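You operate a simulated robot arm through the tools that you are given. There is no shell and no other tool.

Carry out the task below with a simulated two-armed robot. There is one attempt and no reset: what you move stays moved.

## Task
Take the blue screen cloth from the top of the packing bench and lay it out flat on the top of the long grey bench.

It is judged by the outcome, as a careful person would: the job done as asked, and still so three seconds after it is handed in. It fails if anything else is knocked over, pushed out of place, dropped, spilled or broken. Flat cloth is picked up by pressing the open fingertips on it (5 to 10 N) and closing them slowly along it; thin cloth reads only 2 to 8 mm in the jaws.

## Robot
Two 7-joint arms with two-finger parallel grippers on one trunk, on a base that drives. Base frame: it is fixed to the floor where the robot stands at the start and does not move with it; the origin is under the middle of the robot, x ahead of it, y to its left, z up; the surface under the hand at the start is at about z = 760. Readings come in mm, rad, newtons and seconds.
The left shoulder is at the start at [20, 113, 1072], the right one opposite. With the tool pointing down near the work surface each hand reaches from about 240 to 600 mm from the robot's upright axis, wherever it stands, measured 20 degrees to its own side. Places, roughly: top of the long grey bench [2500, -1000, 800]. Payload 1.57 kg a hand.
The TCP of each hand is the grasp point between the finger pads, 30 mm short of the fingertips. In the tool frame z runs along the fingers and y along their closing line. Largest opening 80 mm; finger width 17, thickness 12; the body of the gripper, 40 by 82 mm, starts 80 mm behind the TCP.
Orientation is told as [roll, pitch, yaw] about the base's x, y, z axes, in that order, counted from this pose: with the fingers straight down and closing along the base's y, the tool's x points along the base's -x, its y along +y and its z along -z.

## Interface
- The arms move only by the tool send_rows. It takes "left_increments", "right_increments" or both (then of equal length, played together; a hand with none holds still); each is a list of rows, each an object (a shift or turn left out is 0, a gripper value left out holds the last) with "slide": the shift along the base's x, y, z in units of 40 mm (1.0 is 40 mm), a list of three; "delta_rot": the turn, a rotation vector about the base's x, y, z in units of 5 degrees (1.0 is 5 degrees), a list of three; "claw": the closure, from 0 (fully open) to 1 (shut). In form: [{"slide": [x, y, z], "delta_rot": [wx, wy, wz], "claw": claw}, ...]. A call has 1 to 20 rows; each row shifts and turns the commanded pose from where the row before left it. A call with a number of a shift or a turn outside -1 to 1 is refused whole. Rows are played at 5 a second. More than 50 mm and 0.15 rad between two rows, or a gripper value outside its range, and nothing of the call is played. A pose out of reach is approached as far as the arm can. The call stops where the force on the tool passes 40 N (or 10 N more than at its start, if that is more) or the arm is blocked; 0.2 s more then pass. The fingers move at their own pace (about 45 mm/s each) and stop on an object; they squeeze with about 30 N. The grip force told is the motor's: it shows also when the fingers shut on nothing. Time passes only in rows, and 0.2 s behind the last, so rows that do not move let the fingers close. The reply holds the time, the measured pose of the TCP, the force on the tool along the base axes, the opening and the grip force, in the units named above and with some noise, with the torque about the TCP (base axes, N m) and any sound that the robot's microphone picked up.
- Cameras (640 x 400 px; columns grow to the right, rows downward): "scene" is now at [97.8, 5, 1194.7]; the picture's right is [0.14, -0.99, 0.00], its down [-0.61, -0.09, -0.79] and it looks along [0.78, 0.11, -0.62] (base axes); focal length 278 px, centre (320, 200). "left" rides on the left gripper at [72, 6, -122] in its tool frame; the picture's right is [-0.09, 1.00, 0.00], its down [-0.84, -0.08, -0.54] and it looks along [-0.54, -0.05, 0.84] (tool axes); focal length 238 px, centre (320, 200). "right" rides on the right gripper at [72, -7, -122] in its tool frame; the picture's right is [0.09, 1.00, 0.00], its down [-0.84, 0.08, -0.54] and it looks along [-0.54, 0.05, 0.84] (tool axes); focal length 238 px, centre (320, 200). There is no depth. A picture from a camera that has moved, and an enlarged one, comes with that camera's place and axes in the base frame and with its lens. The place of the scene camera against the robot may be out by one fixed shift of up to 12 mm in any direction.
- get_image(camera): a new picture of that camera. The clock stands still meanwhile.
- raise_lower(by): slides the trunk up (or, below 0, down) by that many mm; the arms and the scene camera ride with it, the base frame stays. It gives what a move gives, with no picture.
- drive_base(legs): drives the robot by 1 to 6 legs, each [ahead, left, turn to the left] in mm, mm and rad, along the robot's own axes; the way and the turn of a leg run together, so that a leg with both is an arc; at most 1500 mm and 3.142 rad a leg. The arms and the cameras ride along, it lands a little off, and it stops where it bumps. It gives what a move gives.
- turn_head(pan, tilt): turns the head with the scene camera to pan (to the left, within 1.396 rad either way) and tilt (down, from -0.506 to 1.204), counted from straight ahead of the robot. It gives what a move gives.
- close_up(camera, box): a new picture of the part [left, top, right, bottom] of that camera's present view, enlarged. The clock stands still meanwhile.
- sign_off(): hands the job in; it is judged then, once.

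Nothing tells you exact positions but the pictures and the camera data. Unless the task says otherwise, let go and move clear before handing in.

The tools are called after "Request:" by a JSON object that holds its "method" and its "body". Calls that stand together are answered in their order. send_rows: Moves the arms, as the interface text tells. Its arguments: {"type":"object","properties":{"left_increments":{"type":"array","items":{"type":"object","properties":{"slide":{"type":"array","items":{"type":"number"}},"delta_rot":{"type":"array","items":{"type":"number"}},"claw":{"type":"number"}}}},"right_increments":{"type":"array","items":{"type":"object","properties":{"slide":{"type":"array","items":{"type":"number"}},"delta_rot":{"type":"array","items":{"type":"number"}},"claw":{"type":"number"}}}}},"required":[]} The other tools are called the same way: raise_lower (by) slides the trunk up or down; drive_base (legs) drives the base; turn_head (pan, tilt) turns the head that bears the scene camera; get_image (camera) takes a picture; close_up (camera, box) takes an enlarged picture of a part of a camera's view; sign_off () hands the job in.

At the start:

```text
clock: 0.0
left_position: [351.9, 190.4, 944.3]
left_tcp_rot: [-0.001, -0.001, 0.0]
left_ft_force: [-0.3, 0.1, 0.2]
left_ft_torque: [0.02, -0.04, -0.01]
left_width: 79.8
left_finger_force: 0.1
right_position: [408.7, -189.4, 956.2]
right_tcp_rot: [0.0, -0.001, 0.0]
right_ft_force: [-0.6, 0.1, 0.4]
right_ft_torque: [0.0, 0.04, 0.0]
right_width: 79.8
right_finger_force: 0.0
trunk travel left (down, up): [-125.0, 445.0]
robot x, y, heading: [-1.2, 0.4, 0.001]
head pan, tilt: [0.143, 0.663]
```

scene: 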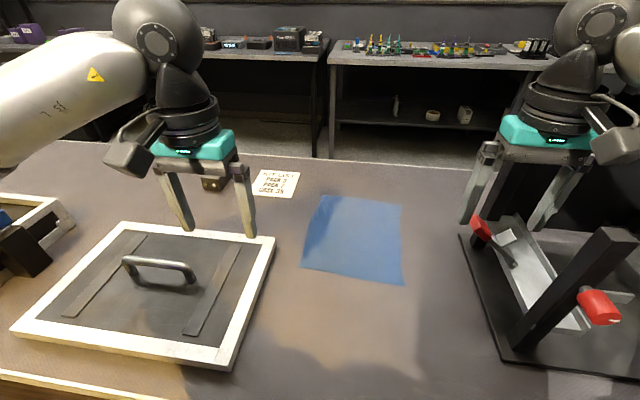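
right: 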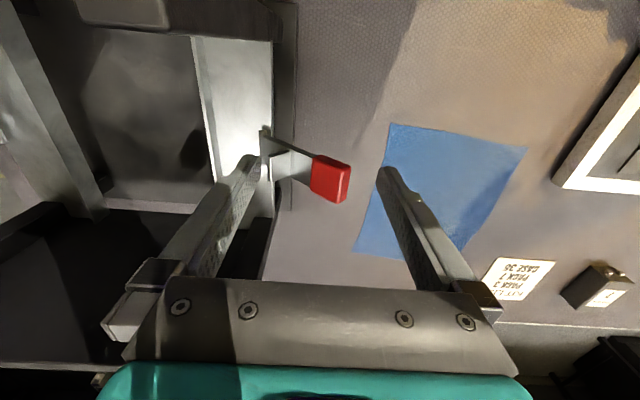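
left: 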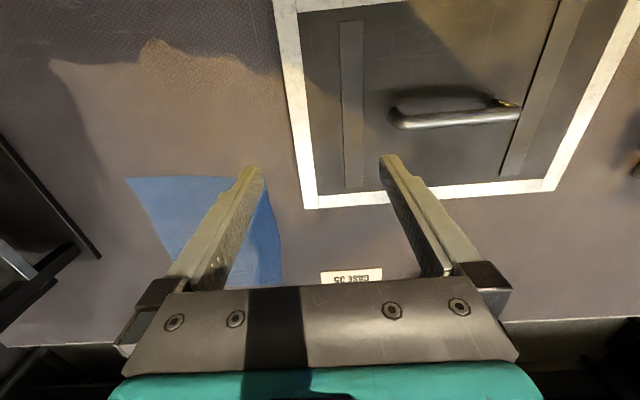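

I see the blue cloth flat on the packing bench, roughly x 420–665 and y -115 to 85, between the framed board and the fixture with red grips. I'll look closer at it and at the benches beyond before I move anything.

Request:
{"method": "close_up", "body": {"camera": "scene", "box": [240, 150, 480, 300]}}

Request:
{"method": "close_up", "body": {"camera": "scene", "box": [300, 0, 640, 212]}}

Request:
{"method": "turn_head", "body": {"pan": -0.5, "tilt": 0.3}}

Request:
{"method": "get_image", "body": {"camera": "scene"}}

Request:
{"method": "turn_head", "body": {"pan": -1.2, "tilt": 0.6}}

Request:
{"method": "get_image", "body": {"camera": "scene"}}

Request:
{"method": "turn_head", "body": {"pan": 0.5, "tilt": 0.3}}

Request:
{"method": "get_image", "body": {"camera": "scene"}}

```text
2.67 times, centred on (360, 225) of scene
camera zoom: at [97.8, 5.0, 1194.7], right [0.14, -0.99, 0.0], down [-0.61, -0.09, -0.79], along [0.78, 0.11, -0.62], focal length 740 px, centre (213, 133)
```

zoom: 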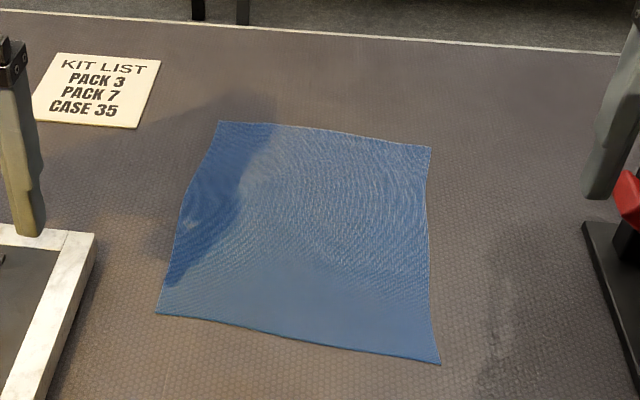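

```text
1.88 times, centred on (470, 106) of scene
camera zoom: at [97.8, 5.0, 1194.7], right [0.14, -0.99, 0.0], down [-0.61, -0.09, -0.79], along [0.78, 0.11, -0.62], focal length 523 px, centre (38, 377)
```

zoom: 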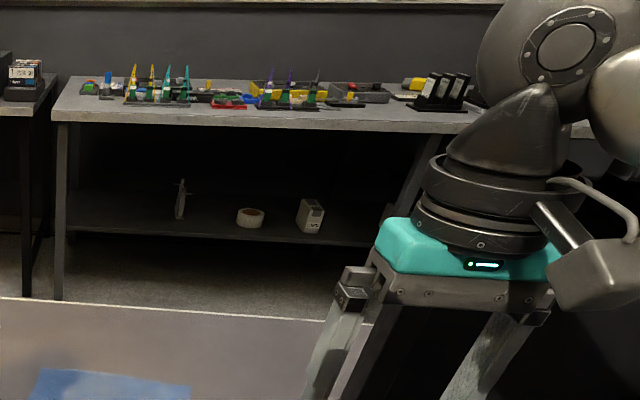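

```text
clock: 1.0
left_position: [352.2, 190.8, 944.8]
left_tcp_rot: [-0.002, 0.001, 0.0]
left_ft_force: [-0.5, -0.5, -0.5]
left_ft_torque: [-0.01, 0.01, 0.01]
left_width: 80.1
left_finger_force: 0.2
right_position: [410.2, -189.7, 956.7]
right_tcp_rot: [0.0, 0.0, -0.001]
right_ft_force: [-0.2, 0.8, -0.2]
right_ft_torque: [0.01, -0.01, 0.03]
right_width: 80.3
right_finger_force: 0.0
trunk travel left (down, up): [-125.0, 445.0]
robot x, y, heading: [0.6, -0.6, -0.001]
head pan, tilt: [-0.499, 0.3]
```

```text
taken
camera scene: at [94.4, -52.0, 1227.7], right [-0.48, -0.88, 0.0], down [-0.26, 0.14, -0.96], along [0.84, -0.46, -0.3], focal length 278 px, centre (320, 200)
```

scene: 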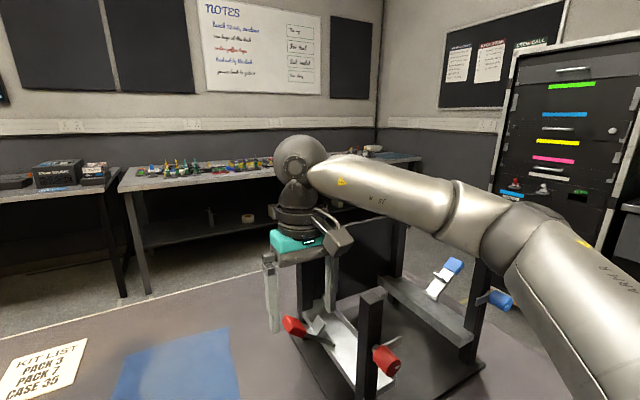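

```text
clock: 2.1
left_position: [353.8, 191.0, 944.8]
left_tcp_rot: [0.0, 0.001, -0.001]
left_ft_force: [0.3, -0.1, 0.5]
left_ft_torque: [0.0, 0.0, 0.02]
left_width: 80.0
left_finger_force: 0.0
right_position: [409.3, -190.8, 955.5]
right_tcp_rot: [-0.001, 0.001, -0.001]
right_ft_force: [0.4, -0.4, 0.1]
right_ft_torque: [0.0, 0.02, -0.03]
right_width: 80.0
right_finger_force: 0.1
trunk travel left (down, up): [-125.0, 445.0]
robot x, y, heading: [3.6, -1.1, 0.001]
head pan, tilt: [-1.201, 0.6]
```

```text
taken
camera scene: at [44.4, -89.8, 1200.2], right [-0.93, -0.36, 0.0], down [-0.2, 0.53, -0.83], along [0.3, -0.77, -0.56], focal length 278 px, centre (320, 200)
```

scene: 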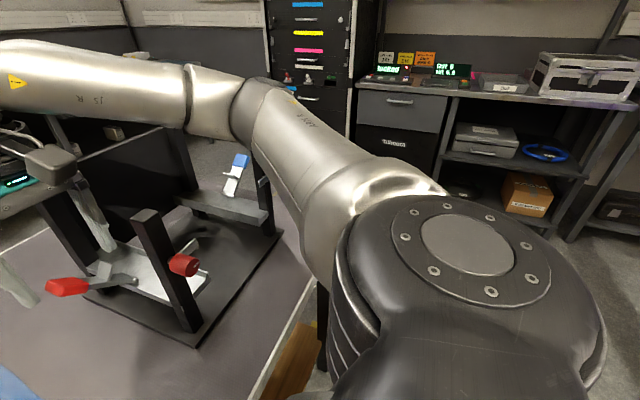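

```text
clock: 3.8
left_position: [352.9, 190.8, 944.9]
left_tcp_rot: [0.0, -0.002, 0.0]
left_ft_force: [0.0, 0.9, -0.9]
left_ft_torque: [-0.01, 0.0, -0.02]
left_width: 80.0
left_finger_force: 0.0
right_position: [409.2, -189.1, 956.9]
right_tcp_rot: [0.0, 0.001, 0.0]
right_ft_force: [0.8, -0.4, 0.0]
right_ft_torque: [-0.02, -0.01, -0.05]
right_width: 80.1
right_finger_force: 0.2
trunk travel left (down, up): [-125.0, 445.0]
robot x, y, heading: [-0.9, 2.8, -0.004]
head pan, tilt: [0.499, 0.3]
```

```text
taken
camera scene: at [94.4, 37.2, 1227.7], right [0.48, -0.88, 0.0], down [-0.26, -0.14, -0.96], along [0.84, 0.46, -0.3], focal length 278 px, centre (320, 200)
```

scene: 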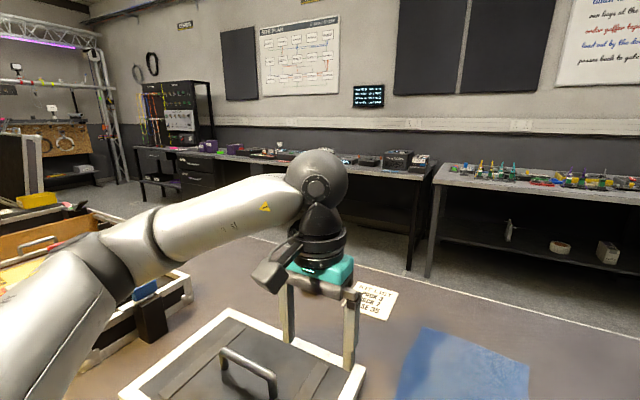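

The cloth's near edge runs from about (413,-98) to (431,103), by the two hand cameras, and the target bench is the light grey one on the far right holding coloured parts. I'll bring both hands above the two near corners of the cloth with the fingers partly closed.

Request:
{"method": "send_rows", "body": {"left_increments": [{"slide": [0.56, -0.76, -0.7], "claw": 0.35}, {"slide": [0.56, -0.76, -0.7], "claw": 0.35}, {"slide": [0.56, -0.76, -0.7], "claw": 0.35}, {"slide": [0.57, -0.77, -0.75], "claw": 0.35}, {"slide": [0, 0, 0]}], "right_increments": [{"slide": [0.12, 0.8, -0.78], "claw": 0.35}, {"slide": [0.12, 0.8, -0.78], "claw": 0.35}, {"slide": [0.13, 0.8, -0.8], "claw": 0.35}, {"slide": [0.13, 0.8, -0.8], "claw": 0.35}, {"slide": [0, 0, 0]}]}}

Request:
{"method": "turn_head", "body": {"pan": 0.0, "tilt": 0.8}}

Request:
{"method": "get_image", "body": {"camera": "scene"}}

Request:
{"method": "get_image", "body": {"camera": "left"}}

Request:
{"method": "get_image", "body": {"camera": "right"}}

```text
clock: 4.3
left_position: [382.4, 147.0, 907.3]
left_tcp_rot: [0.003, 0.001, 0.0]
left_ft_force: [0.3, 0.0, -0.5]
left_ft_torque: [0.0, -0.01, -0.01]
left_width: 52.2
left_finger_force: 0.1
right_position: [417.2, -161.6, 924.7]
right_tcp_rot: [-0.029, -0.017, -0.025]
right_ft_force: [-6.0, -19.9, 16.3]
right_ft_torque: [-1.14, 0.34, -0.33]
right_width: 69.0
right_finger_force: 10.2
trunk travel left (down, up): [-125.0, 445.0]
robot x, y, heading: [0.7, 0.9, -0.001]
head pan, tilt: [0.499, 0.3]
stopped in row 2 (right hand): the force on the tool passed its limit at 76 N (the readings are from after the stop); the commanded pose is now the measured one
```

```text
clock: 5.3
left_position: [382.4, 147.4, 907.0]
left_tcp_rot: [0.002, -0.002, -0.001]
left_ft_force: [0.3, 1.2, 0.1]
left_ft_torque: [0.0, -0.01, -0.02]
left_width: 51.8
left_finger_force: 0.0
right_position: [416.5, -158.8, 923.7]
right_tcp_rot: [-0.027, -0.016, -0.022]
right_ft_force: [-0.4, -21.9, 28.0]
right_ft_torque: [-1.7, 0.39, -0.29]
right_width: 72.6
right_finger_force: 11.8
trunk travel left (down, up): [-125.0, 445.0]
robot x, y, heading: [0.1, -0.6, 0.001]
head pan, tilt: [0.0, 0.799]
```

```text
taken
camera scene: at [91.6, -9.3, 1183.7], right [0.0, -1.0, 0.0], down [-0.72, 0.0, -0.7], along [0.7, 0.0, -0.72], focal length 278 px, centre (320, 200)
```

scene: 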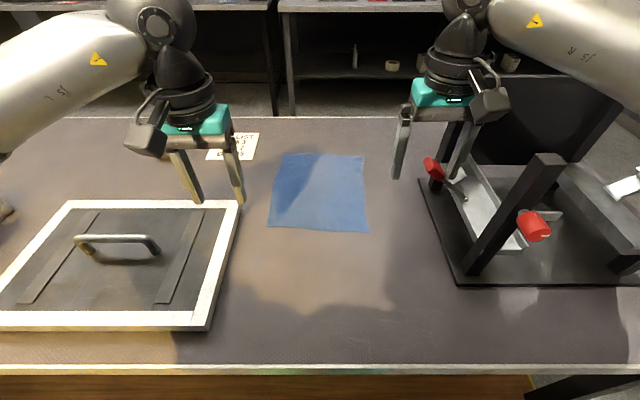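

```text
taken
camera left: at [309.8, 153.6, 1029.0], right [0.09, 1.0, 0.0], down [0.84, -0.08, 0.54], along [0.54, -0.05, -0.84], focal length 238 px, centre (320, 200)
```

left: 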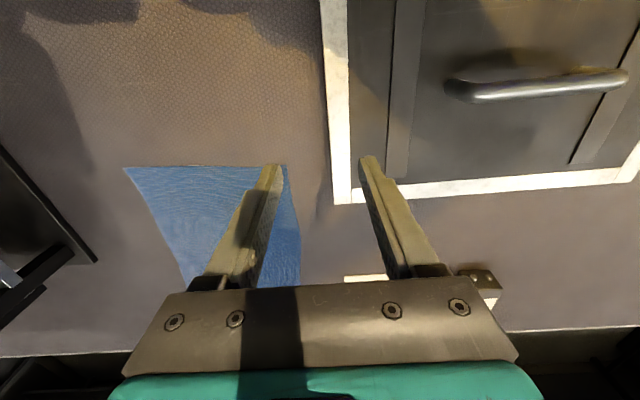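

```text
taken
camera right: at [342.1, -161.4, 1044.8], right [-0.07, 1.0, -0.03], down [0.83, 0.08, 0.55], along [0.55, 0.02, -0.83], focal length 238 px, centre (320, 200)
```

right: 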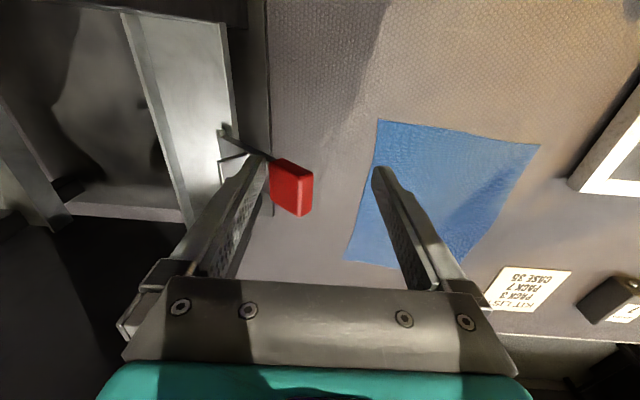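

The right hand's outer finger has caught the red clamp handle of the fixture. I'll open it to relieve the pressure, lift it straight up clear, and look again.

Request:
{"method": "send_rows", "body": {"right_increments": [{"slide": [0, -0.1, 0.1], "claw": 0}, {"slide": [0, -0.1, 0.15], "claw": 0}, {"slide": [0, 0, 0.3]}, {"slide": [0, 0, 0.6]}, {"slide": [0, 0, 1]}, {"slide": [0, 0, 1]}, {"slide": [0, 0, 0]}]}}

Request:
{"method": "turn_head", "body": {"pan": -0.35, "tilt": 0.7}}

Request:
{"method": "get_image", "body": {"camera": "scene"}}

Request:
{"method": "get_image", "body": {"camera": "right"}}

```text
clock: 6.9
left_position: [383.5, 149.5, 905.1]
left_tcp_rot: [-0.001, 0.002, 0.001]
left_ft_force: [-0.1, -0.8, 0.7]
left_ft_torque: [0.03, 0.01, -0.02]
left_width: 52.0
left_finger_force: 0.1
right_position: [419.1, -164.0, 1047.0]
right_tcp_rot: [-0.022, -0.015, -0.016]
right_ft_force: [-0.2, -0.3, -0.2]
right_ft_torque: [0.02, 0.01, 0.02]
right_width: 80.0
right_finger_force: 0.2
trunk travel left (down, up): [-125.0, 445.0]
robot x, y, heading: [2.0, -0.5, -0.001]
head pan, tilt: [0.0, 0.799]
```

```text
clock: 7.7
left_position: [383.3, 149.1, 905.4]
left_tcp_rot: [0.0, 0.003, 0.0]
left_ft_force: [-0.5, 0.5, 0.4]
left_ft_torque: [0.01, -0.02, 0.0]
left_width: 52.1
left_finger_force: 0.0
right_position: [417.9, -162.5, 1047.8]
right_tcp_rot: [-0.02, -0.014, -0.018]
right_ft_force: [0.5, 0.0, 0.2]
right_ft_torque: [0.02, -0.01, 0.03]
right_width: 80.1
right_finger_force: 0.0
trunk travel left (down, up): [-125.0, 445.0]
robot x, y, heading: [-0.6, 0.8, -0.001]
head pan, tilt: [-0.351, 0.7]
```

```text
taken
camera scene: at [92.2, -36.9, 1191.6], right [-0.34, -0.94, 0.0], down [-0.6, 0.22, -0.76], along [0.72, -0.26, -0.64], focal length 278 px, centre (320, 200)
```

scene: 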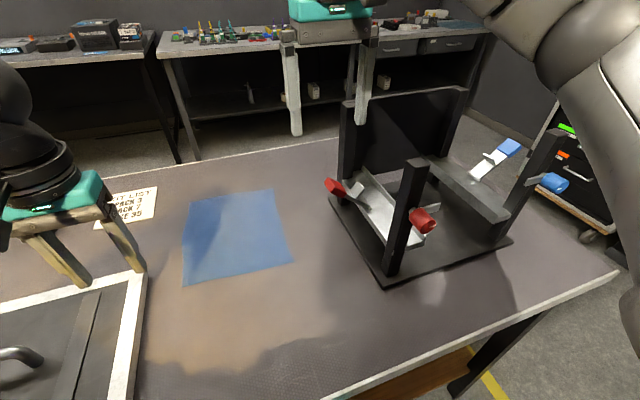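

```text
taken
camera right: at [343.7, -165.8, 1168.2], right [-0.07, 1.0, -0.02], down [0.83, 0.07, 0.55], along [0.55, 0.02, -0.83], focal length 238 px, centre (320, 200)
```

right: 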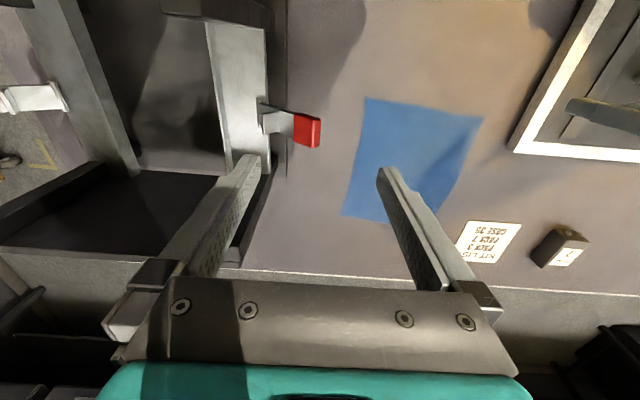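

The right hand is clear now. I'll look from the original head pose to compare the clamp handle with how it was at the start.

Request:
{"method": "turn_head", "body": {"pan": 0.143, "tilt": 0.663}}

Request:
{"method": "get_image", "body": {"camera": "scene"}}

Request:
{"method": "close_up", "body": {"camera": "scene", "box": [440, 190, 640, 315]}}

```text
clock: 8.6
left_position: [383.1, 149.1, 906.4]
left_tcp_rot: [0.001, 0.002, 0.001]
left_ft_force: [-0.3, -0.2, 0.0]
left_ft_torque: [-0.01, -0.01, 0.01]
left_width: 52.2
left_finger_force: 0.1
right_position: [418.7, -161.7, 1047.3]
right_tcp_rot: [-0.021, -0.014, -0.018]
right_ft_force: [0.1, 0.9, -0.6]
right_ft_torque: [0.02, 0.01, -0.03]
right_width: 80.1
right_finger_force: 0.1
trunk travel left (down, up): [-125.0, 445.0]
robot x, y, heading: [1.8, -3.9, -0.001]
head pan, tilt: [0.143, 0.663]
```

```text
taken
camera scene: at [97.9, 4.5, 1194.7], right [0.14, -0.99, 0.0], down [-0.61, -0.09, -0.79], along [0.78, 0.11, -0.62], focal length 278 px, centre (320, 200)
```

scene: 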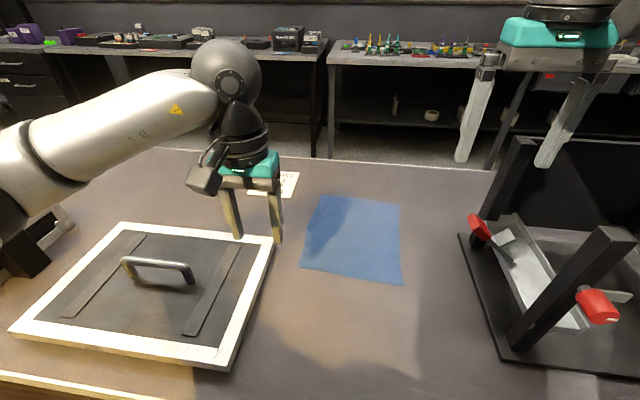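

```text
3.20 times, centred on (540, 252) of scene
camera zoom: at [97.9, 4.5, 1194.7], right [0.14, -0.99, 0.0], down [-0.61, -0.09, -0.79], along [0.78, 0.11, -0.62], focal length 888 px, centre (-384, 32)
```

zoom: 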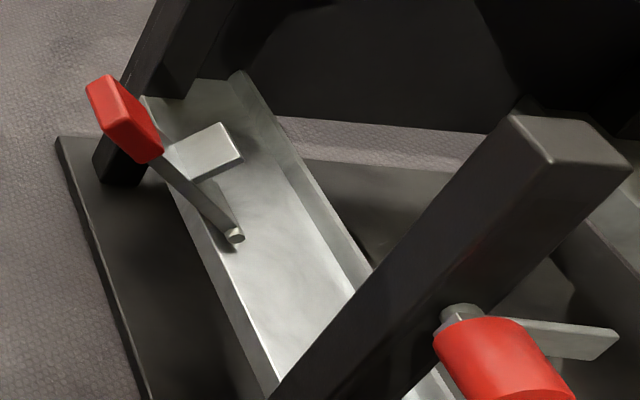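

The fixture and its clamp look to be where they were at the start, and the hand is clear. Now I'll move the right hand sideways over the cloth's near-right corner at height before lowering, with the left hand going over the near-left corner.

Request:
{"method": "send_rows", "body": {"right_increments": [{"slide": [0.1, 0.83, 0], "delta_rot": [0.24, 0.16, 0.2], "claw": 0.35}, {"slide": [0.1, 0.83, 0]}, {"slide": [0.08, 0.83, 0]}, {"slide": [0, 0, 0]}, {"slide": [0, 0, -0.9]}, {"slide": [0, 0, -0.9]}, {"slide": [0, 0, -0.9]}, {"slide": [0, 0, -0.9]}, {"slide": [0, 0, -0.9]}, {"slide": [0, 0, -0.9]}, {"slide": [0, 0, 0]}], "left_increments": [{"slide": [0.37, -0.5, 0]}, {"slide": [0.37, -0.5, 0]}, {"slide": [0.37, -0.5, 0]}, {"slide": [0.37, -0.52, 0]}, {"slide": [0, 0, -0.47]}, {"slide": [0, 0, -0.47]}, {"slide": [0, 0, -0.47]}, {"slide": [0, 0, -0.47]}, {"slide": [0, 0, 0]}, {"slide": [0, 0, 0]}, {"slide": [0, 0, 0]}]}}

Request:
{"method": "turn_head", "body": {"pan": 0.0, "tilt": 0.8}}

Request:
{"method": "get_image", "body": {"camera": "scene"}}

Request:
{"method": "get_image", "body": {"camera": "left"}}

Request:
{"method": "get_image", "body": {"camera": "right"}}

```text
clock: 11.2
left_position: [442.1, 70.6, 829.2]
left_tcp_rot: [-0.002, 0.001, 0.0]
left_ft_force: [0.1, 0.1, 0.1]
left_ft_torque: [-0.01, 0.02, 0.01]
left_width: 51.9
left_finger_force: 0.0
right_position: [445.2, -62.6, 859.1]
right_tcp_rot: [0.013, -0.065, -0.004]
right_ft_force: [0.6, 0.6, 0.4]
right_ft_torque: [0.02, -0.03, -0.01]
right_width: 51.9
right_finger_force: 0.1
trunk travel left (down, up): [-125.0, 445.0]
robot x, y, heading: [3.3, -1.6, 0.003]
head pan, tilt: [0.143, 0.663]
stopped in row 11 (right hand): the arm was blocked; the commanded pose is now the measured one
```

```text
clock: 11.9
left_position: [441.9, 69.8, 831.1]
left_tcp_rot: [-0.001, 0.0, 0.002]
left_ft_force: [0.0, 0.2, 0.1]
left_ft_torque: [0.01, -0.01, -0.03]
left_width: 51.9
left_finger_force: 0.1
right_position: [443.1, -63.4, 856.6]
right_tcp_rot: [0.01, -0.06, -0.003]
right_ft_force: [-0.9, 0.3, -0.3]
right_ft_torque: [0.01, 0.01, 0.03]
right_width: 52.0
right_finger_force: 0.0
trunk travel left (down, up): [-125.0, 445.0]
robot x, y, heading: [0.4, 2.6, -0.001]
head pan, tilt: [0.0, 0.799]
```

```text
taken
camera scene: at [92.8, -5.9, 1183.5], right [0.0, -1.0, 0.0], down [-0.72, 0.0, -0.7], along [0.7, 0.0, -0.72], focal length 278 px, centre (320, 200)
```

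scene: 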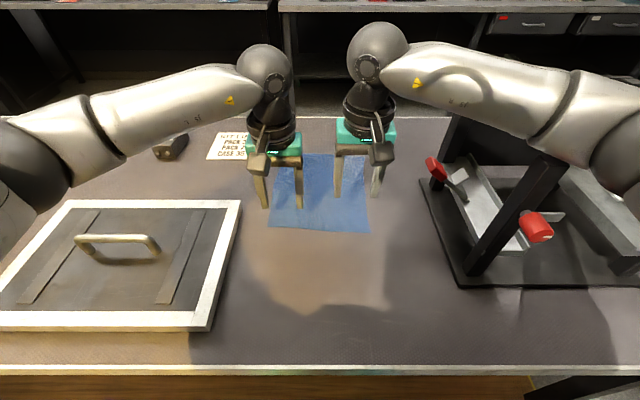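

```text
taken
camera left: at [370.0, 75.5, 953.6], right [0.09, 1.0, 0.0], down [0.84, -0.08, 0.54], along [0.54, -0.05, -0.84], focal length 238 px, centre (320, 200)
```

left: 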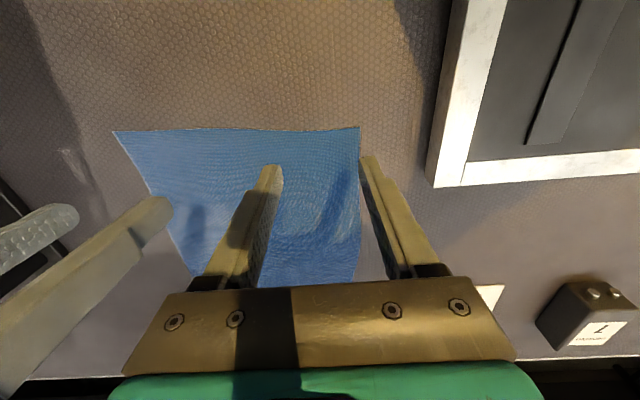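

```text
taken
camera right: at [363.4, -69.7, 974.8], right [-0.09, 1.0, 0.0], down [0.8, 0.07, 0.59], along [0.59, 0.05, -0.81], focal length 238 px, centre (320, 200)
```

right: 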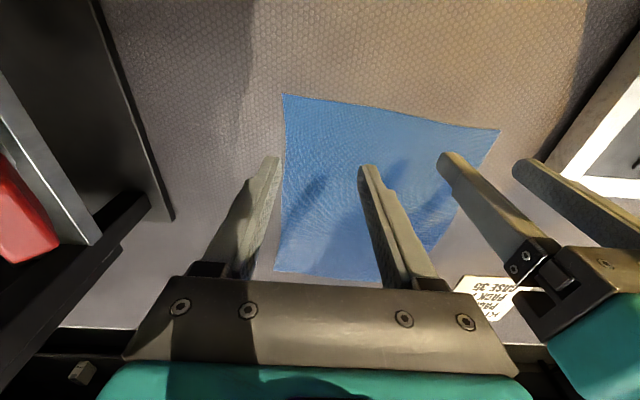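

The right arm stopped 30 mm short with no force on the tool, so its forearm may be against the fixture or at a joint limit. I'll look at that side before moving anything.

Request:
{"method": "turn_head", "body": {"pan": -0.5, "tilt": 0.5}}

Request:
{"method": "get_image", "body": {"camera": "scene"}}

Request:
{"method": "turn_head", "body": {"pan": -0.9, "tilt": 0.6}}

Request:
{"method": "get_image", "body": {"camera": "scene"}}

```text
clock: 12.9
left_position: [441.8, 69.3, 831.8]
left_tcp_rot: [-0.003, 0.001, 0.002]
left_ft_force: [0.4, -1.2, 0.1]
left_ft_torque: [0.02, -0.01, 0.03]
left_width: 52.0
left_finger_force: 0.1
right_position: [443.1, -62.6, 856.5]
right_tcp_rot: [0.008, -0.059, -0.006]
right_ft_force: [0.4, -0.6, 0.5]
right_ft_torque: [0.02, 0.02, 0.0]
right_width: 51.8
right_finger_force: 0.1
trunk travel left (down, up): [-125.0, 445.0]
robot x, y, heading: [3.1, -0.6, 0.0]
head pan, tilt: [-0.499, 0.499]
```

```text
taken
camera scene: at [92.0, -49.4, 1209.6], right [-0.48, -0.88, 0.0], down [-0.42, 0.23, -0.88], along [0.77, -0.42, -0.48], focal length 278 px, centre (320, 200)
```

scene: 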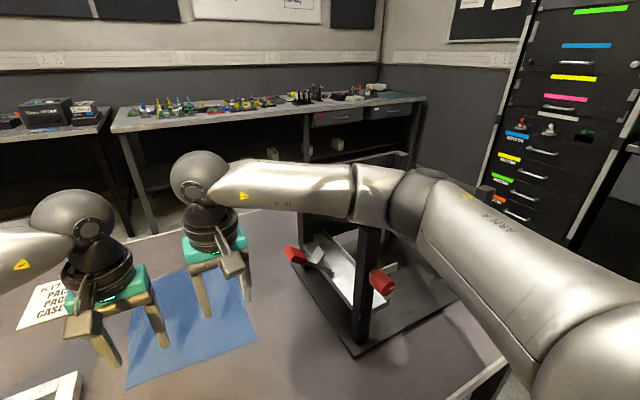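

```text
clock: 13.7
left_position: [442.3, 68.4, 832.4]
left_tcp_rot: [-0.002, 0.001, 0.0]
left_ft_force: [-0.2, 0.8, 0.9]
left_ft_torque: [0.0, -0.03, 0.0]
left_width: 51.9
left_finger_force: 0.2
right_position: [444.3, -63.2, 857.4]
right_tcp_rot: [0.009, -0.059, -0.006]
right_ft_force: [-0.9, -0.3, 0.4]
right_ft_torque: [-0.04, 0.0, -0.04]
right_width: 52.1
right_finger_force: 0.0
trunk travel left (down, up): [-125.0, 445.0]
robot x, y, heading: [1.1, 0.2, -0.001]
head pan, tilt: [-0.901, 0.6]
```

```text
taken
camera scene: at [67.0, -75.1, 1200.6], right [-0.78, -0.62, 0.0], down [-0.35, 0.44, -0.83], along [0.51, -0.65, -0.56], focal length 278 px, centre (320, 200)
```

scene: 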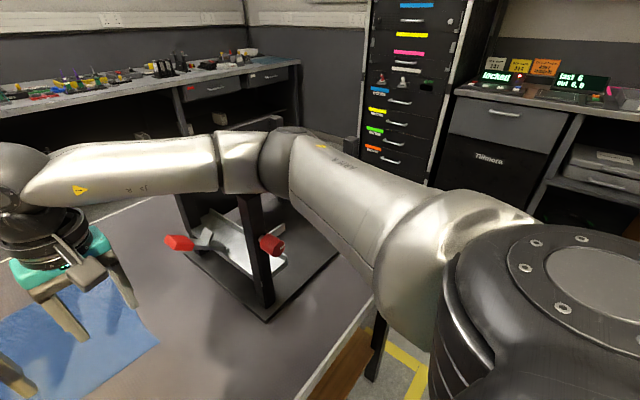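

The right forearm seems to be lying on the fixture's front post. I'll lift the right hand off it gently, then raise the trunk so both arms come at the cloth from higher, clear of the posts.

Request:
{"method": "send_rows", "body": {"right_increments": [{"slide": [0, 0, 0.5]}, {"slide": [0, 0, 1]}, {"slide": [0, 0, 1]}, {"slide": [0, 0, 1]}, {"slide": [0, 0, 0]}], "left_increments": [{"slide": [0, 0, 0.5]}, {"slide": [0, 0, 1]}, {"slide": [0, 0, 0]}, {"slide": [0, 0, 0]}, {"slide": [0, 0, 0]}]}}

Request:
{"method": "get_image", "body": {"camera": "scene"}}

Request:
{"method": "raise_lower", "body": {"by": 200}}

Request:
{"method": "turn_head", "body": {"pan": -0.4, "tilt": 0.8}}

Request:
{"method": "get_image", "body": {"camera": "scene"}}

```text
clock: 14.9
left_position: [443.4, 66.7, 888.5]
left_tcp_rot: [0.0, 0.001, 0.002]
left_ft_force: [-0.2, 0.9, 0.3]
left_ft_torque: [0.03, 0.01, 0.04]
left_width: 52.2
left_finger_force: 0.0
right_position: [441.8, -64.5, 994.5]
right_tcp_rot: [0.011, -0.053, -0.006]
right_ft_force: [0.2, 0.3, -0.8]
right_ft_torque: [0.02, -0.01, -0.01]
right_width: 51.8
right_finger_force: 0.1
trunk travel left (down, up): [-125.0, 445.0]
robot x, y, heading: [0.0, 0.3, -0.005]
head pan, tilt: [-0.901, 0.6]
```

```text
taken
camera scene: at [68.1, -77.4, 1200.2], right [-0.78, -0.62, 0.0], down [-0.35, 0.44, -0.83], along [0.51, -0.65, -0.56], focal length 278 px, centre (320, 200)
```

scene: 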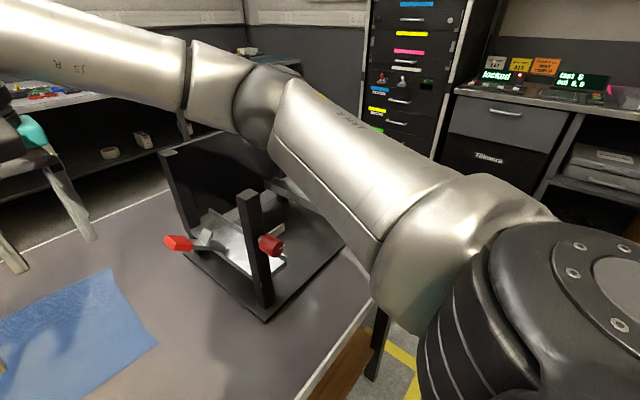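

```text
clock: 17.1
left_position: [441.4, 68.4, 1090.6]
left_tcp_rot: [-0.002, 0.001, 0.002]
left_ft_force: [0.4, 0.8, -0.1]
left_ft_torque: [0.04, 0.0, -0.02]
left_width: 52.0
left_finger_force: 0.0
right_position: [443.7, -63.6, 1195.0]
right_tcp_rot: [0.011, -0.051, -0.004]
right_ft_force: [0.0, 0.5, 0.3]
right_ft_torque: [0.0, -0.04, 0.01]
right_width: 51.7
right_finger_force: 0.0
trunk travel left (down, up): [-325.0, 245.0]
robot x, y, heading: [0.1, 2.9, -0.003]
head pan, tilt: [-0.901, 0.6]
```

```text
clock: 18.0
left_position: [442.2, 67.7, 1089.4]
left_tcp_rot: [-0.001, 0.002, 0.002]
left_ft_force: [0.0, 0.7, 0.1]
left_ft_torque: [0.0, 0.04, 0.03]
left_width: 52.0
left_finger_force: 0.1
right_position: [443.6, -64.8, 1194.0]
right_tcp_rot: [0.012, -0.052, -0.005]
right_ft_force: [0.2, 0.2, 0.1]
right_ft_torque: [-0.01, 0.03, 0.01]
right_width: 52.0
right_finger_force: 0.1
trunk travel left (down, up): [-325.0, 245.0]
robot x, y, heading: [2.0, 0.7, -0.001]
head pan, tilt: [-0.4, 0.799]
```

```text
taken
camera scene: at [87.6, -39.7, 1383.4], right [-0.39, -0.92, 0.0], down [-0.66, 0.28, -0.7], along [0.64, -0.27, -0.72], focal length 278 px, centre (320, 200)
```

scene: 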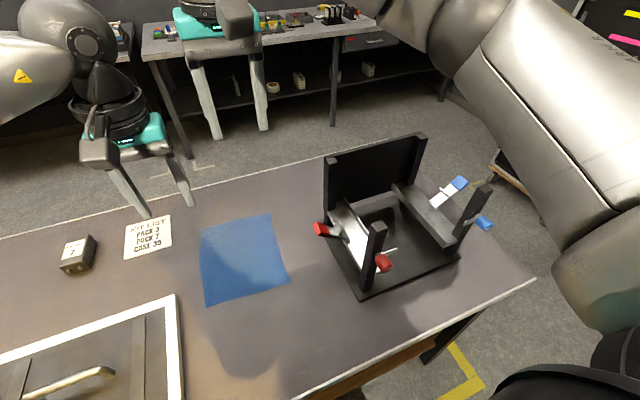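

The fixture stands as before and the arms have more height now. I'll lower the hands in stages while watching the right forearm's clearance.

Request:
{"method": "send_rows", "body": {"right_increments": [{"slide": [-0.04, 0, -1], "delta_rot": [-0.14, 0.6, 0.06]}, {"slide": [-0.04, 0, -1]}, {"slide": [-0.04, 0, -1]}, {"slide": [-0.04, 0, -1]}, {"slide": [-0.04, 0, -1]}, {"slide": [-0.04, 0, -1]}, {"slide": [-0.04, 0, -1]}, {"slide": [0, 0, 0]}], "left_increments": [{"slide": [0, 0, -1]}, {"slide": [0, 0, -1]}, {"slide": [0, 0, -1]}, {"slide": [0, 0, -1]}, {"slide": [0, 0, -1]}, {"slide": [0, 0, 0]}, {"slide": [0, 0, 0]}, {"slide": [0, 0, 0]}]}}

Request:
{"method": "get_image", "body": {"camera": "scene"}}

```text
clock: 19.8
left_position: [442.4, 69.3, 890.2]
left_tcp_rot: [0.0, 0.003, 0.001]
left_ft_force: [-0.2, 0.3, -0.1]
left_ft_torque: [0.01, 0.01, 0.0]
left_width: 52.0
left_finger_force: 0.1
right_position: [430.5, -63.7, 913.2]
right_tcp_rot: [-0.002, 0.001, -0.001]
right_ft_force: [-0.4, -0.4, 0.1]
right_ft_torque: [0.02, 0.03, -0.03]
right_width: 52.1
right_finger_force: 0.1
trunk travel left (down, up): [-325.0, 245.0]
robot x, y, heading: [-0.4, -3.8, -0.006]
head pan, tilt: [-0.4, 0.799]
```

```text
taken
camera scene: at [87.6, -39.6, 1383.4], right [-0.39, -0.92, 0.0], down [-0.66, 0.28, -0.7], along [0.64, -0.27, -0.72], focal length 278 px, centre (320, 200)
```

scene: 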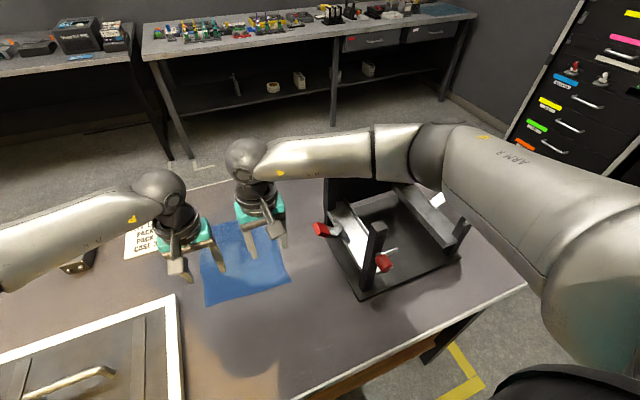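

Nothing is touched yet, but the forearm would come low over the fixture posts on the way down. I'll raise the trunk another 150 mm so the right arm comes down steeper and its elbow stays high and inboard.

Request:
{"method": "raise_lower", "body": {"by": 150}}

Request:
{"method": "send_rows", "body": {"right_increments": [{"slide": [0, 0, -1]}, {"slide": [0, 0, -1]}, {"slide": [0, 0, -1]}, {"slide": [0, 0, -1]}, {"slide": [0, 0, 0]}], "left_increments": [{"slide": [0, 0, -1]}, {"slide": [0, 0, -1]}, {"slide": [0, 0, -1]}, {"slide": [0, 0, -1]}, {"slide": [0, 0, 0]}]}}

Request:
{"method": "get_image", "body": {"camera": "scene"}}

```text
clock: 21.6
left_position: [442.8, 68.8, 1041.3]
left_tcp_rot: [-0.001, 0.0, 0.0]
left_ft_force: [0.4, 0.0, -0.4]
left_ft_torque: [-0.02, 0.03, -0.02]
left_width: 52.0
left_finger_force: 0.0
right_position: [430.5, -64.3, 1062.9]
right_tcp_rot: [-0.001, -0.002, 0.001]
right_ft_force: [0.1, -0.4, -0.3]
right_ft_torque: [0.03, -0.03, -0.04]
right_width: 52.0
right_finger_force: 0.1
trunk travel left (down, up): [-475.0, 95.0]
robot x, y, heading: [1.5, -1.9, -0.003]
head pan, tilt: [-0.4, 0.799]
```

```text
clock: 22.8
left_position: [440.8, 68.4, 881.1]
left_tcp_rot: [0.001, 0.001, 0.0]
left_ft_force: [0.0, -1.4, 0.2]
left_ft_torque: [0.0, 0.01, -0.03]
left_width: 52.0
left_finger_force: 0.1
right_position: [432.1, -63.7, 903.8]
right_tcp_rot: [-0.003, -0.002, 0.0]
right_ft_force: [0.0, -0.6, -0.3]
right_ft_torque: [-0.01, 0.04, 0.01]
right_width: 51.9
right_finger_force: 0.2
trunk travel left (down, up): [-475.0, 95.0]
robot x, y, heading: [0.4, -0.6, -0.003]
head pan, tilt: [-0.4, 0.799]
```

```text
taken
camera scene: at [87.6, -39.4, 1533.4], right [-0.39, -0.92, 0.0], down [-0.66, 0.28, -0.7], along [0.64, -0.27, -0.72], focal length 278 px, centre (320, 200)
```

scene: 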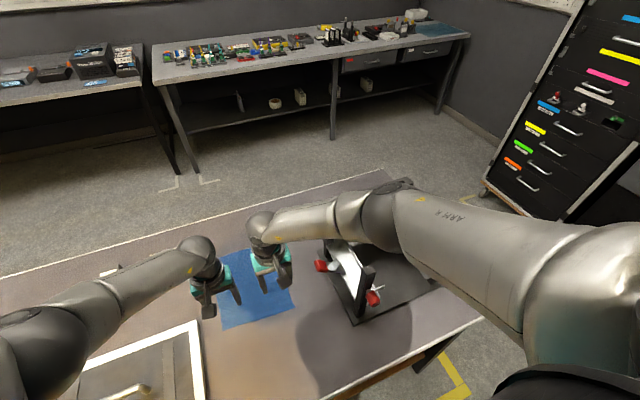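

The arms now come down steeply and the right forearm is well above the fixture. I'll lower both hands until the fingertips are about 15 mm above the cloth.

Request:
{"method": "send_rows", "body": {"right_increments": [{"slide": [0, 0, -0.8]}, {"slide": [0, 0, -0.8]}, {"slide": [0, 0, -0.8]}, {"slide": [0, 0, 0]}], "left_increments": [{"slide": [0, 0, -0.6]}, {"slide": [0, 0, -0.6]}, {"slide": [0, 0, -0.6]}, {"slide": [0, 0, 0]}]}}

Request:
{"method": "get_image", "body": {"camera": "scene"}}

Request:
{"method": "get_image", "body": {"camera": "left"}}

Request:
{"method": "get_image", "body": {"camera": "right"}}

```text
clock: 23.8
left_position: [423.5, 74.2, 833.2]
left_tcp_rot: [0.001, 0.001, -0.001]
left_ft_force: [0.4, -0.5, 0.0]
left_ft_torque: [0.0, 0.04, 0.0]
left_width: 52.0
left_finger_force: 0.2
left hand out of reach, approached as far as the arm can: row 2, 3
right_position: [414.3, -65.8, 825.8]
right_tcp_rot: [-0.003, 0.0, 0.0]
right_ft_force: [-0.7, 0.1, -0.7]
right_ft_torque: [-0.01, 0.0, 0.0]
right_width: 51.8
right_finger_force: 0.0
right hand out of reach, approached as far as the arm can: row 2, 3
trunk travel left (down, up): [-475.0, 95.0]
robot x, y, heading: [0.5, 0.7, -0.004]
head pan, tilt: [-0.4, 0.799]
```

```text
taken
camera scene: at [87.7, -39.5, 1533.3], right [-0.39, -0.92, 0.0], down [-0.66, 0.28, -0.7], along [0.64, -0.27, -0.72], focal length 278 px, centre (320, 200)
```

scene: 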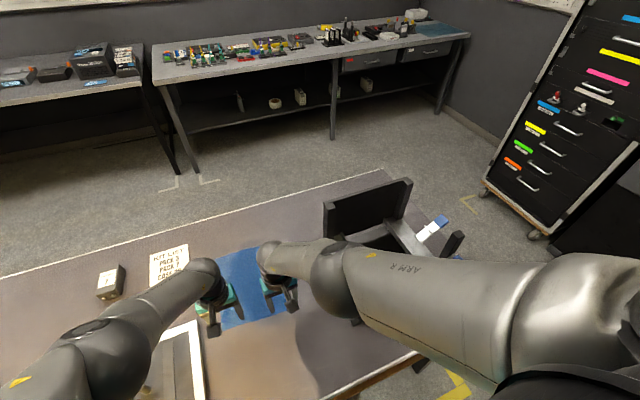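

```text
taken
camera left: at [351.8, 80.2, 956.4], right [0.09, 1.0, 0.0], down [0.84, -0.08, 0.54], along [0.54, -0.05, -0.84], focal length 238 px, centre (320, 200)
```

left: 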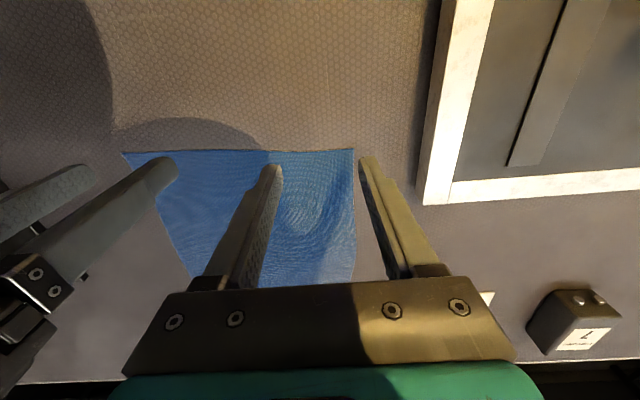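

```text
taken
camera right: at [341.6, -73.1, 947.9], right [-0.09, 1.0, 0.0], down [0.84, 0.08, 0.54], along [0.54, 0.05, -0.84], focal length 238 px, centre (320, 200)
```

right: 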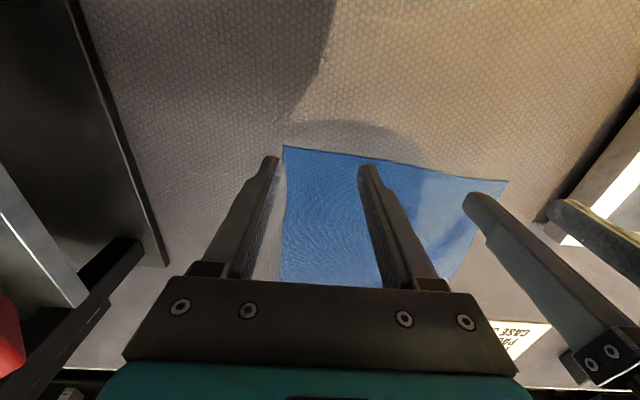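

The hands are at the edge of their reach with the trunk this high. I'll raise both hands 60 mm, lower the trunk 60 mm and then check the poses.

Request:
{"method": "send_rows", "body": {"right_increments": [{"slide": [0, 0, 0.75]}, {"slide": [0, 0, 0.75]}, {"slide": [0, 0, 0]}], "left_increments": [{"slide": [0, 0, 0.75]}, {"slide": [0, 0, 0.75]}, {"slide": [0, 0, 0]}]}}

Request:
{"method": "raise_lower", "body": {"by": -60}}

```text
clock: 24.6
left_position: [424.5, 76.5, 892.8]
left_tcp_rot: [0.002, 0.003, 0.003]
left_ft_force: [0.3, 0.3, 1.0]
left_ft_torque: [0.04, 0.0, -0.02]
left_width: 52.2
left_finger_force: 0.0
right_position: [414.5, -66.6, 887.4]
right_tcp_rot: [-0.005, 0.001, 0.001]
right_ft_force: [-0.2, 1.2, 0.0]
right_ft_torque: [-0.03, 0.04, 0.01]
right_width: 51.9
right_finger_force: 0.1
trunk travel left (down, up): [-475.0, 95.0]
robot x, y, heading: [3.3, -1.8, -0.002]
head pan, tilt: [-0.4, 0.799]
```

```text
clock: 25.6
left_position: [425.3, 74.5, 833.5]
left_tcp_rot: [0.001, 0.001, 0.001]
left_ft_force: [-0.5, 0.8, 0.3]
left_ft_torque: [-0.01, 0.01, 0.02]
left_width: 52.0
left_finger_force: 0.0
right_position: [414.9, -68.4, 827.4]
right_tcp_rot: [-0.002, 0.0, 0.0]
right_ft_force: [-0.8, 0.3, 0.7]
right_ft_torque: [0.03, -0.01, -0.01]
right_width: 51.9
right_finger_force: 0.1
trunk travel left (down, up): [-415.0, 155.0]
robot x, y, heading: [1.7, -3.6, 0.001]
head pan, tilt: [-0.4, 0.799]
```

Both hands are in reach again. I'll set them over the corner points with the fingers about 44 mm apart, fingertips roughly 10 mm above the cloth.

Request:
{"method": "send_rows", "body": {"right_increments": [{"slide": [0.2, 0.1, -0.2], "claw": 0.45}, {"slide": [0.2, 0.1, -0.2]}, {"slide": [0, 0, -0.2]}, {"slide": [0, 0, 0]}], "left_increments": [{"slide": [0.22, -0.15, -0.25], "claw": 0.45}, {"slide": [0.22, -0.16, -0.25]}, {"slide": [0, 0, -0.25]}, {"slide": [0, 0, 0]}]}}

Request:
{"method": "get_image", "body": {"camera": "left"}}

Request:
{"method": "get_image", "body": {"camera": "right"}}

Request:
{"method": "get_image", "body": {"camera": "scene"}}

```text
clock: 26.6
left_position: [441.9, 64.3, 803.3]
left_tcp_rot: [0.0, 0.003, 0.0]
left_ft_force: [-0.1, 0.3, -0.2]
left_ft_torque: [0.02, 0.05, 0.0]
left_width: 44.0
left_finger_force: 0.1
right_position: [431.0, -59.5, 802.7]
right_tcp_rot: [-0.002, 0.0, 0.0]
right_ft_force: [1.1, -1.0, -0.7]
right_ft_torque: [-0.02, 0.02, -0.02]
right_width: 44.0
right_finger_force: 0.0
trunk travel left (down, up): [-415.0, 155.0]
robot x, y, heading: [-0.1, 3.6, -0.001]
head pan, tilt: [-0.4, 0.799]
```

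```text
taken
camera left: at [370.0, 68.7, 925.4], right [0.09, 1.0, 0.0], down [0.84, -0.08, 0.54], along [0.54, -0.05, -0.84], focal length 238 px, centre (320, 200)
```

left: 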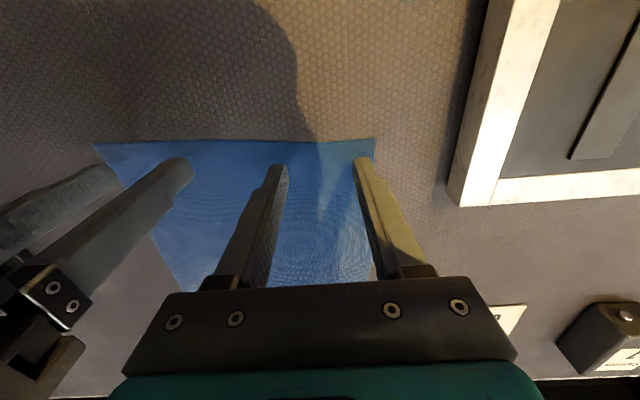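

```text
taken
camera right: at [358.3, -64.9, 924.9], right [-0.09, 1.0, 0.0], down [0.84, 0.08, 0.54], along [0.54, 0.05, -0.84], focal length 238 px, centre (320, 200)
```

right: 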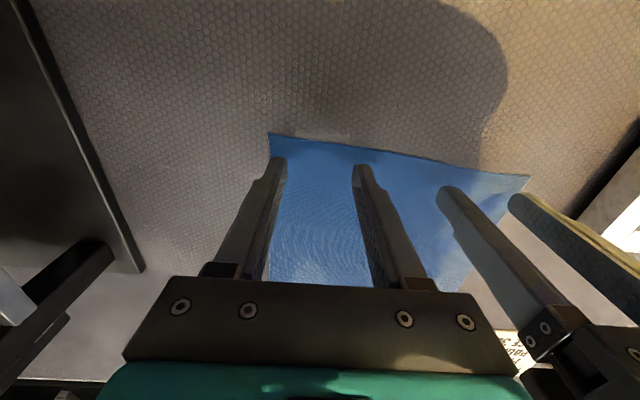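

```text
taken
camera scene: at [87.7, -39.6, 1473.3], right [-0.39, -0.92, 0.0], down [-0.66, 0.28, -0.7], along [0.64, -0.27, -0.72], focal length 278 px, centre (320, 200)
```

scene: 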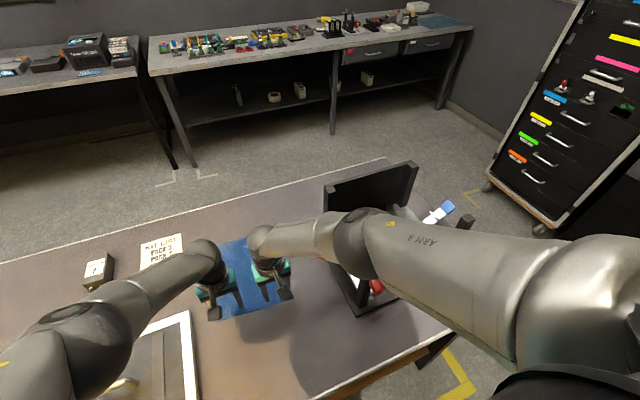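

Fingertips are just inside the cloth's two near corners and clear of everything else. I'll press down gently now, in small steps.

Request:
{"method": "send_rows", "body": {"right_increments": [{"slide": [0, 0, -0.06]}, {"slide": [0, 0, -0.06]}, {"slide": [0, 0, -0.06]}, {"slide": [0, 0, -0.06]}, {"slide": [0, 0, 0]}], "left_increments": [{"slide": [0, 0, -0.06]}, {"slide": [0, 0, -0.06]}, {"slide": [0, 0, -0.06]}, {"slide": [0, 0, -0.06]}, {"slide": [0, 0, 0]}]}}

```text
clock: 27.8
left_position: [440.8, 62.9, 796.2]
left_tcp_rot: [0.0, 0.002, 0.001]
left_ft_force: [-0.2, 0.0, 0.3]
left_ft_torque: [0.02, 0.03, 0.0]
left_width: 44.0
left_finger_force: 0.1
right_position: [431.1, -58.5, 792.7]
right_tcp_rot: [-0.001, 0.001, 0.001]
right_ft_force: [-0.3, 0.8, 0.2]
right_ft_torque: [0.01, -0.03, 0.01]
right_width: 44.2
right_finger_force: 0.0
trunk travel left (down, up): [-415.0, 155.0]
robot x, y, heading: [-3.8, -4.4, -0.001]
head pan, tilt: [-0.4, 0.799]
```

Request:
{"method": "send_rows", "body": {"right_increments": [{"slide": [0, 0, -0.04]}, {"slide": [0, 0, -0.03]}, {"slide": [0, 0, 0]}], "left_increments": [{"slide": [0, 0, -0.06]}, {"slide": [0, 0, -0.06]}, {"slide": [0, 0, 0]}]}}

```text
clock: 28.6
left_position: [438.0, 62.8, 793.3]
left_tcp_rot: [0.0, 0.0, -0.001]
left_ft_force: [0.6, 0.3, 0.1]
left_ft_torque: [-0.01, 0.02, 0.0]
left_width: 43.9
left_finger_force: 0.0
left hand out of reach, approached as far as the arm can: row 1
right_position: [432.1, -59.0, 791.4]
right_tcp_rot: [-0.002, -0.002, 0.001]
right_ft_force: [0.7, 0.6, 3.8]
right_ft_torque: [-0.01, 0.01, 0.03]
right_width: 44.3
right_finger_force: 0.1
trunk travel left (down, up): [-415.0, 155.0]
robot x, y, heading: [0.7, -1.9, -0.004]
head pan, tilt: [-0.4, 0.799]
```

The right hand is pressing lightly, but the left is again at its reach limit. I'll lift both hands a little, lower the trunk 30 mm and press again.

Request:
{"method": "send_rows", "body": {"right_increments": [{"slide": [0, 0, 0.5]}, {"slide": [0, 0, 0.5]}, {"slide": [0, 0, 0]}], "left_increments": [{"slide": [0, 0, 0.5]}, {"slide": [0, 0, 0.5]}, {"slide": [0, 0, 0]}]}}

Request:
{"method": "raise_lower", "body": {"by": -30}}

Request:
{"method": "send_rows", "body": {"right_increments": [{"slide": [0, 0, -0.05]}, {"slide": [0, 0, -0.05]}, {"slide": [0, 0, -0.05]}, {"slide": [0, 0, 0]}], "left_increments": [{"slide": [0.07, 0, -0.07]}, {"slide": [0.05, 0, -0.06]}, {"slide": [0, 0, -0.06]}, {"slide": [0, 0, 0]}]}}

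```text
clock: 29.4
left_position: [440.4, 63.3, 835.1]
left_tcp_rot: [0.002, 0.001, 0.002]
left_ft_force: [0.2, -0.7, 0.3]
left_ft_torque: [-0.03, -0.01, 0.04]
left_width: 43.7
left_finger_force: 0.1
right_position: [431.0, -58.5, 830.0]
right_tcp_rot: [-0.002, -0.001, 0.001]
right_ft_force: [-0.1, 0.8, 0.5]
right_ft_torque: [-0.01, 0.02, 0.02]
right_width: 44.0
right_finger_force: 0.1
trunk travel left (down, up): [-415.0, 155.0]
robot x, y, heading: [0.3, -1.4, 0.001]
head pan, tilt: [-0.4, 0.799]
```

```text
clock: 30.1
left_position: [440.7, 62.9, 802.9]
left_tcp_rot: [-0.001, 0.002, 0.002]
left_ft_force: [0.6, -0.4, -0.9]
left_ft_torque: [-0.05, 0.0, -0.01]
left_width: 43.9
left_finger_force: 0.1
right_position: [430.4, -60.2, 800.9]
right_tcp_rot: [0.0, 0.0, 0.001]
right_ft_force: [0.7, -0.3, -0.5]
right_ft_torque: [0.03, 0.02, 0.02]
right_width: 44.0
right_finger_force: 0.0
trunk travel left (down, up): [-385.0, 185.0]
robot x, y, heading: [-0.2, 1.5, 0.001]
head pan, tilt: [-0.4, 0.799]
```

```text
clock: 31.1
left_position: [445.3, 62.4, 796.8]
left_tcp_rot: [0.0, 0.003, 0.003]
left_ft_force: [0.1, -0.3, 0.6]
left_ft_torque: [0.0, -0.02, 0.0]
left_width: 43.7
left_finger_force: 0.0
right_position: [430.2, -58.7, 793.3]
right_tcp_rot: [0.0, 0.0, -0.001]
right_ft_force: [-0.8, 0.7, 0.6]
right_ft_torque: [0.0, 0.01, -0.03]
right_width: 43.9
right_finger_force: 0.0
trunk travel left (down, up): [-385.0, 185.0]
robot x, y, heading: [-1.7, 1.9, -0.0]
head pan, tilt: [-0.4, 0.799]
```

Request:
{"method": "send_rows", "body": {"right_increments": [{"slide": [0, 0, -0.04]}, {"slide": [0, 0, -0.04]}, {"slide": [0, 0, 0]}, {"slide": [0, 0, 0]}], "left_increments": [{"slide": [0, 0, -0.05]}, {"slide": [0, 0, -0.05]}, {"slide": [0, 0, -0.04]}, {"slide": [0, 0, 0]}]}}

```text
clock: 32.1
left_position: [445.2, 62.0, 791.2]
left_tcp_rot: [0.0, 0.0, 0.003]
left_ft_force: [-0.9, 0.3, 9.8]
left_ft_torque: [0.18, 0.02, -0.01]
left_width: 43.9
left_finger_force: 0.0
right_position: [430.5, -59.2, 791.8]
right_tcp_rot: [-0.001, -0.001, 0.0]
right_ft_force: [-0.6, 0.1, 0.0]
right_ft_torque: [-0.01, 0.01, 0.01]
right_width: 44.2
right_finger_force: 0.0
trunk travel left (down, up): [-385.0, 185.0]
robot x, y, heading: [2.4, -0.9, -0.006]
head pan, tilt: [-0.4, 0.799]
```

Request:
{"method": "send_rows", "body": {"right_increments": [{"slide": [0, 0, -0.03]}, {"slide": [0, 0, -0.01]}, {"slide": [0, 0, 0]}], "left_increments": [{"slide": [0, 0, 0.005]}, {"slide": [0, 0, 0]}, {"slide": [0, 0, 0]}]}}

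```text
clock: 32.9
left_position: [444.9, 62.1, 790.8]
left_tcp_rot: [0.0, 0.001, 0.0]
left_ft_force: [0.3, -0.2, 5.2]
left_ft_torque: [0.08, -0.01, -0.06]
left_width: 43.8
left_finger_force: 0.0
right_position: [431.4, -59.7, 790.2]
right_tcp_rot: [-0.002, -0.003, 0.0]
right_ft_force: [-1.1, -1.8, 13.7]
right_ft_torque: [0.06, 0.09, 0.03]
right_width: 43.9
right_finger_force: 0.1
trunk travel left (down, up): [-385.0, 185.0]
robot x, y, heading: [1.9, -1.2, -0.0]
head pan, tilt: [-0.4, 0.799]
```

Request:
{"method": "send_rows", "body": {"right_increments": [{"slide": [0, 0, -0.0]}, {"slide": [0, 0, 0.007]}, {"slide": [0, 0, 0]}], "left_increments": [{"slide": [0, 0, -0.002]}, {"slide": [0, 0, 0]}, {"slide": [0, 0, 0]}]}}

```text
clock: 33.7
left_position: [445.0, 61.9, 790.9]
left_tcp_rot: [0.002, 0.0, 0.001]
left_ft_force: [-0.7, -1.4, 8.0]
left_ft_torque: [0.08, 0.02, 0.02]
left_width: 43.7
left_finger_force: 0.1
right_position: [431.2, -59.4, 790.4]
right_tcp_rot: [-0.002, -0.004, 0.0]
right_ft_force: [3.2, -1.0, 11.6]
right_ft_torque: [0.07, -0.02, -0.03]
right_width: 43.7
right_finger_force: 0.1
trunk travel left (down, up): [-385.0, 185.0]
robot x, y, heading: [2.1, -0.8, 0.003]
head pan, tilt: [-0.4, 0.799]
```

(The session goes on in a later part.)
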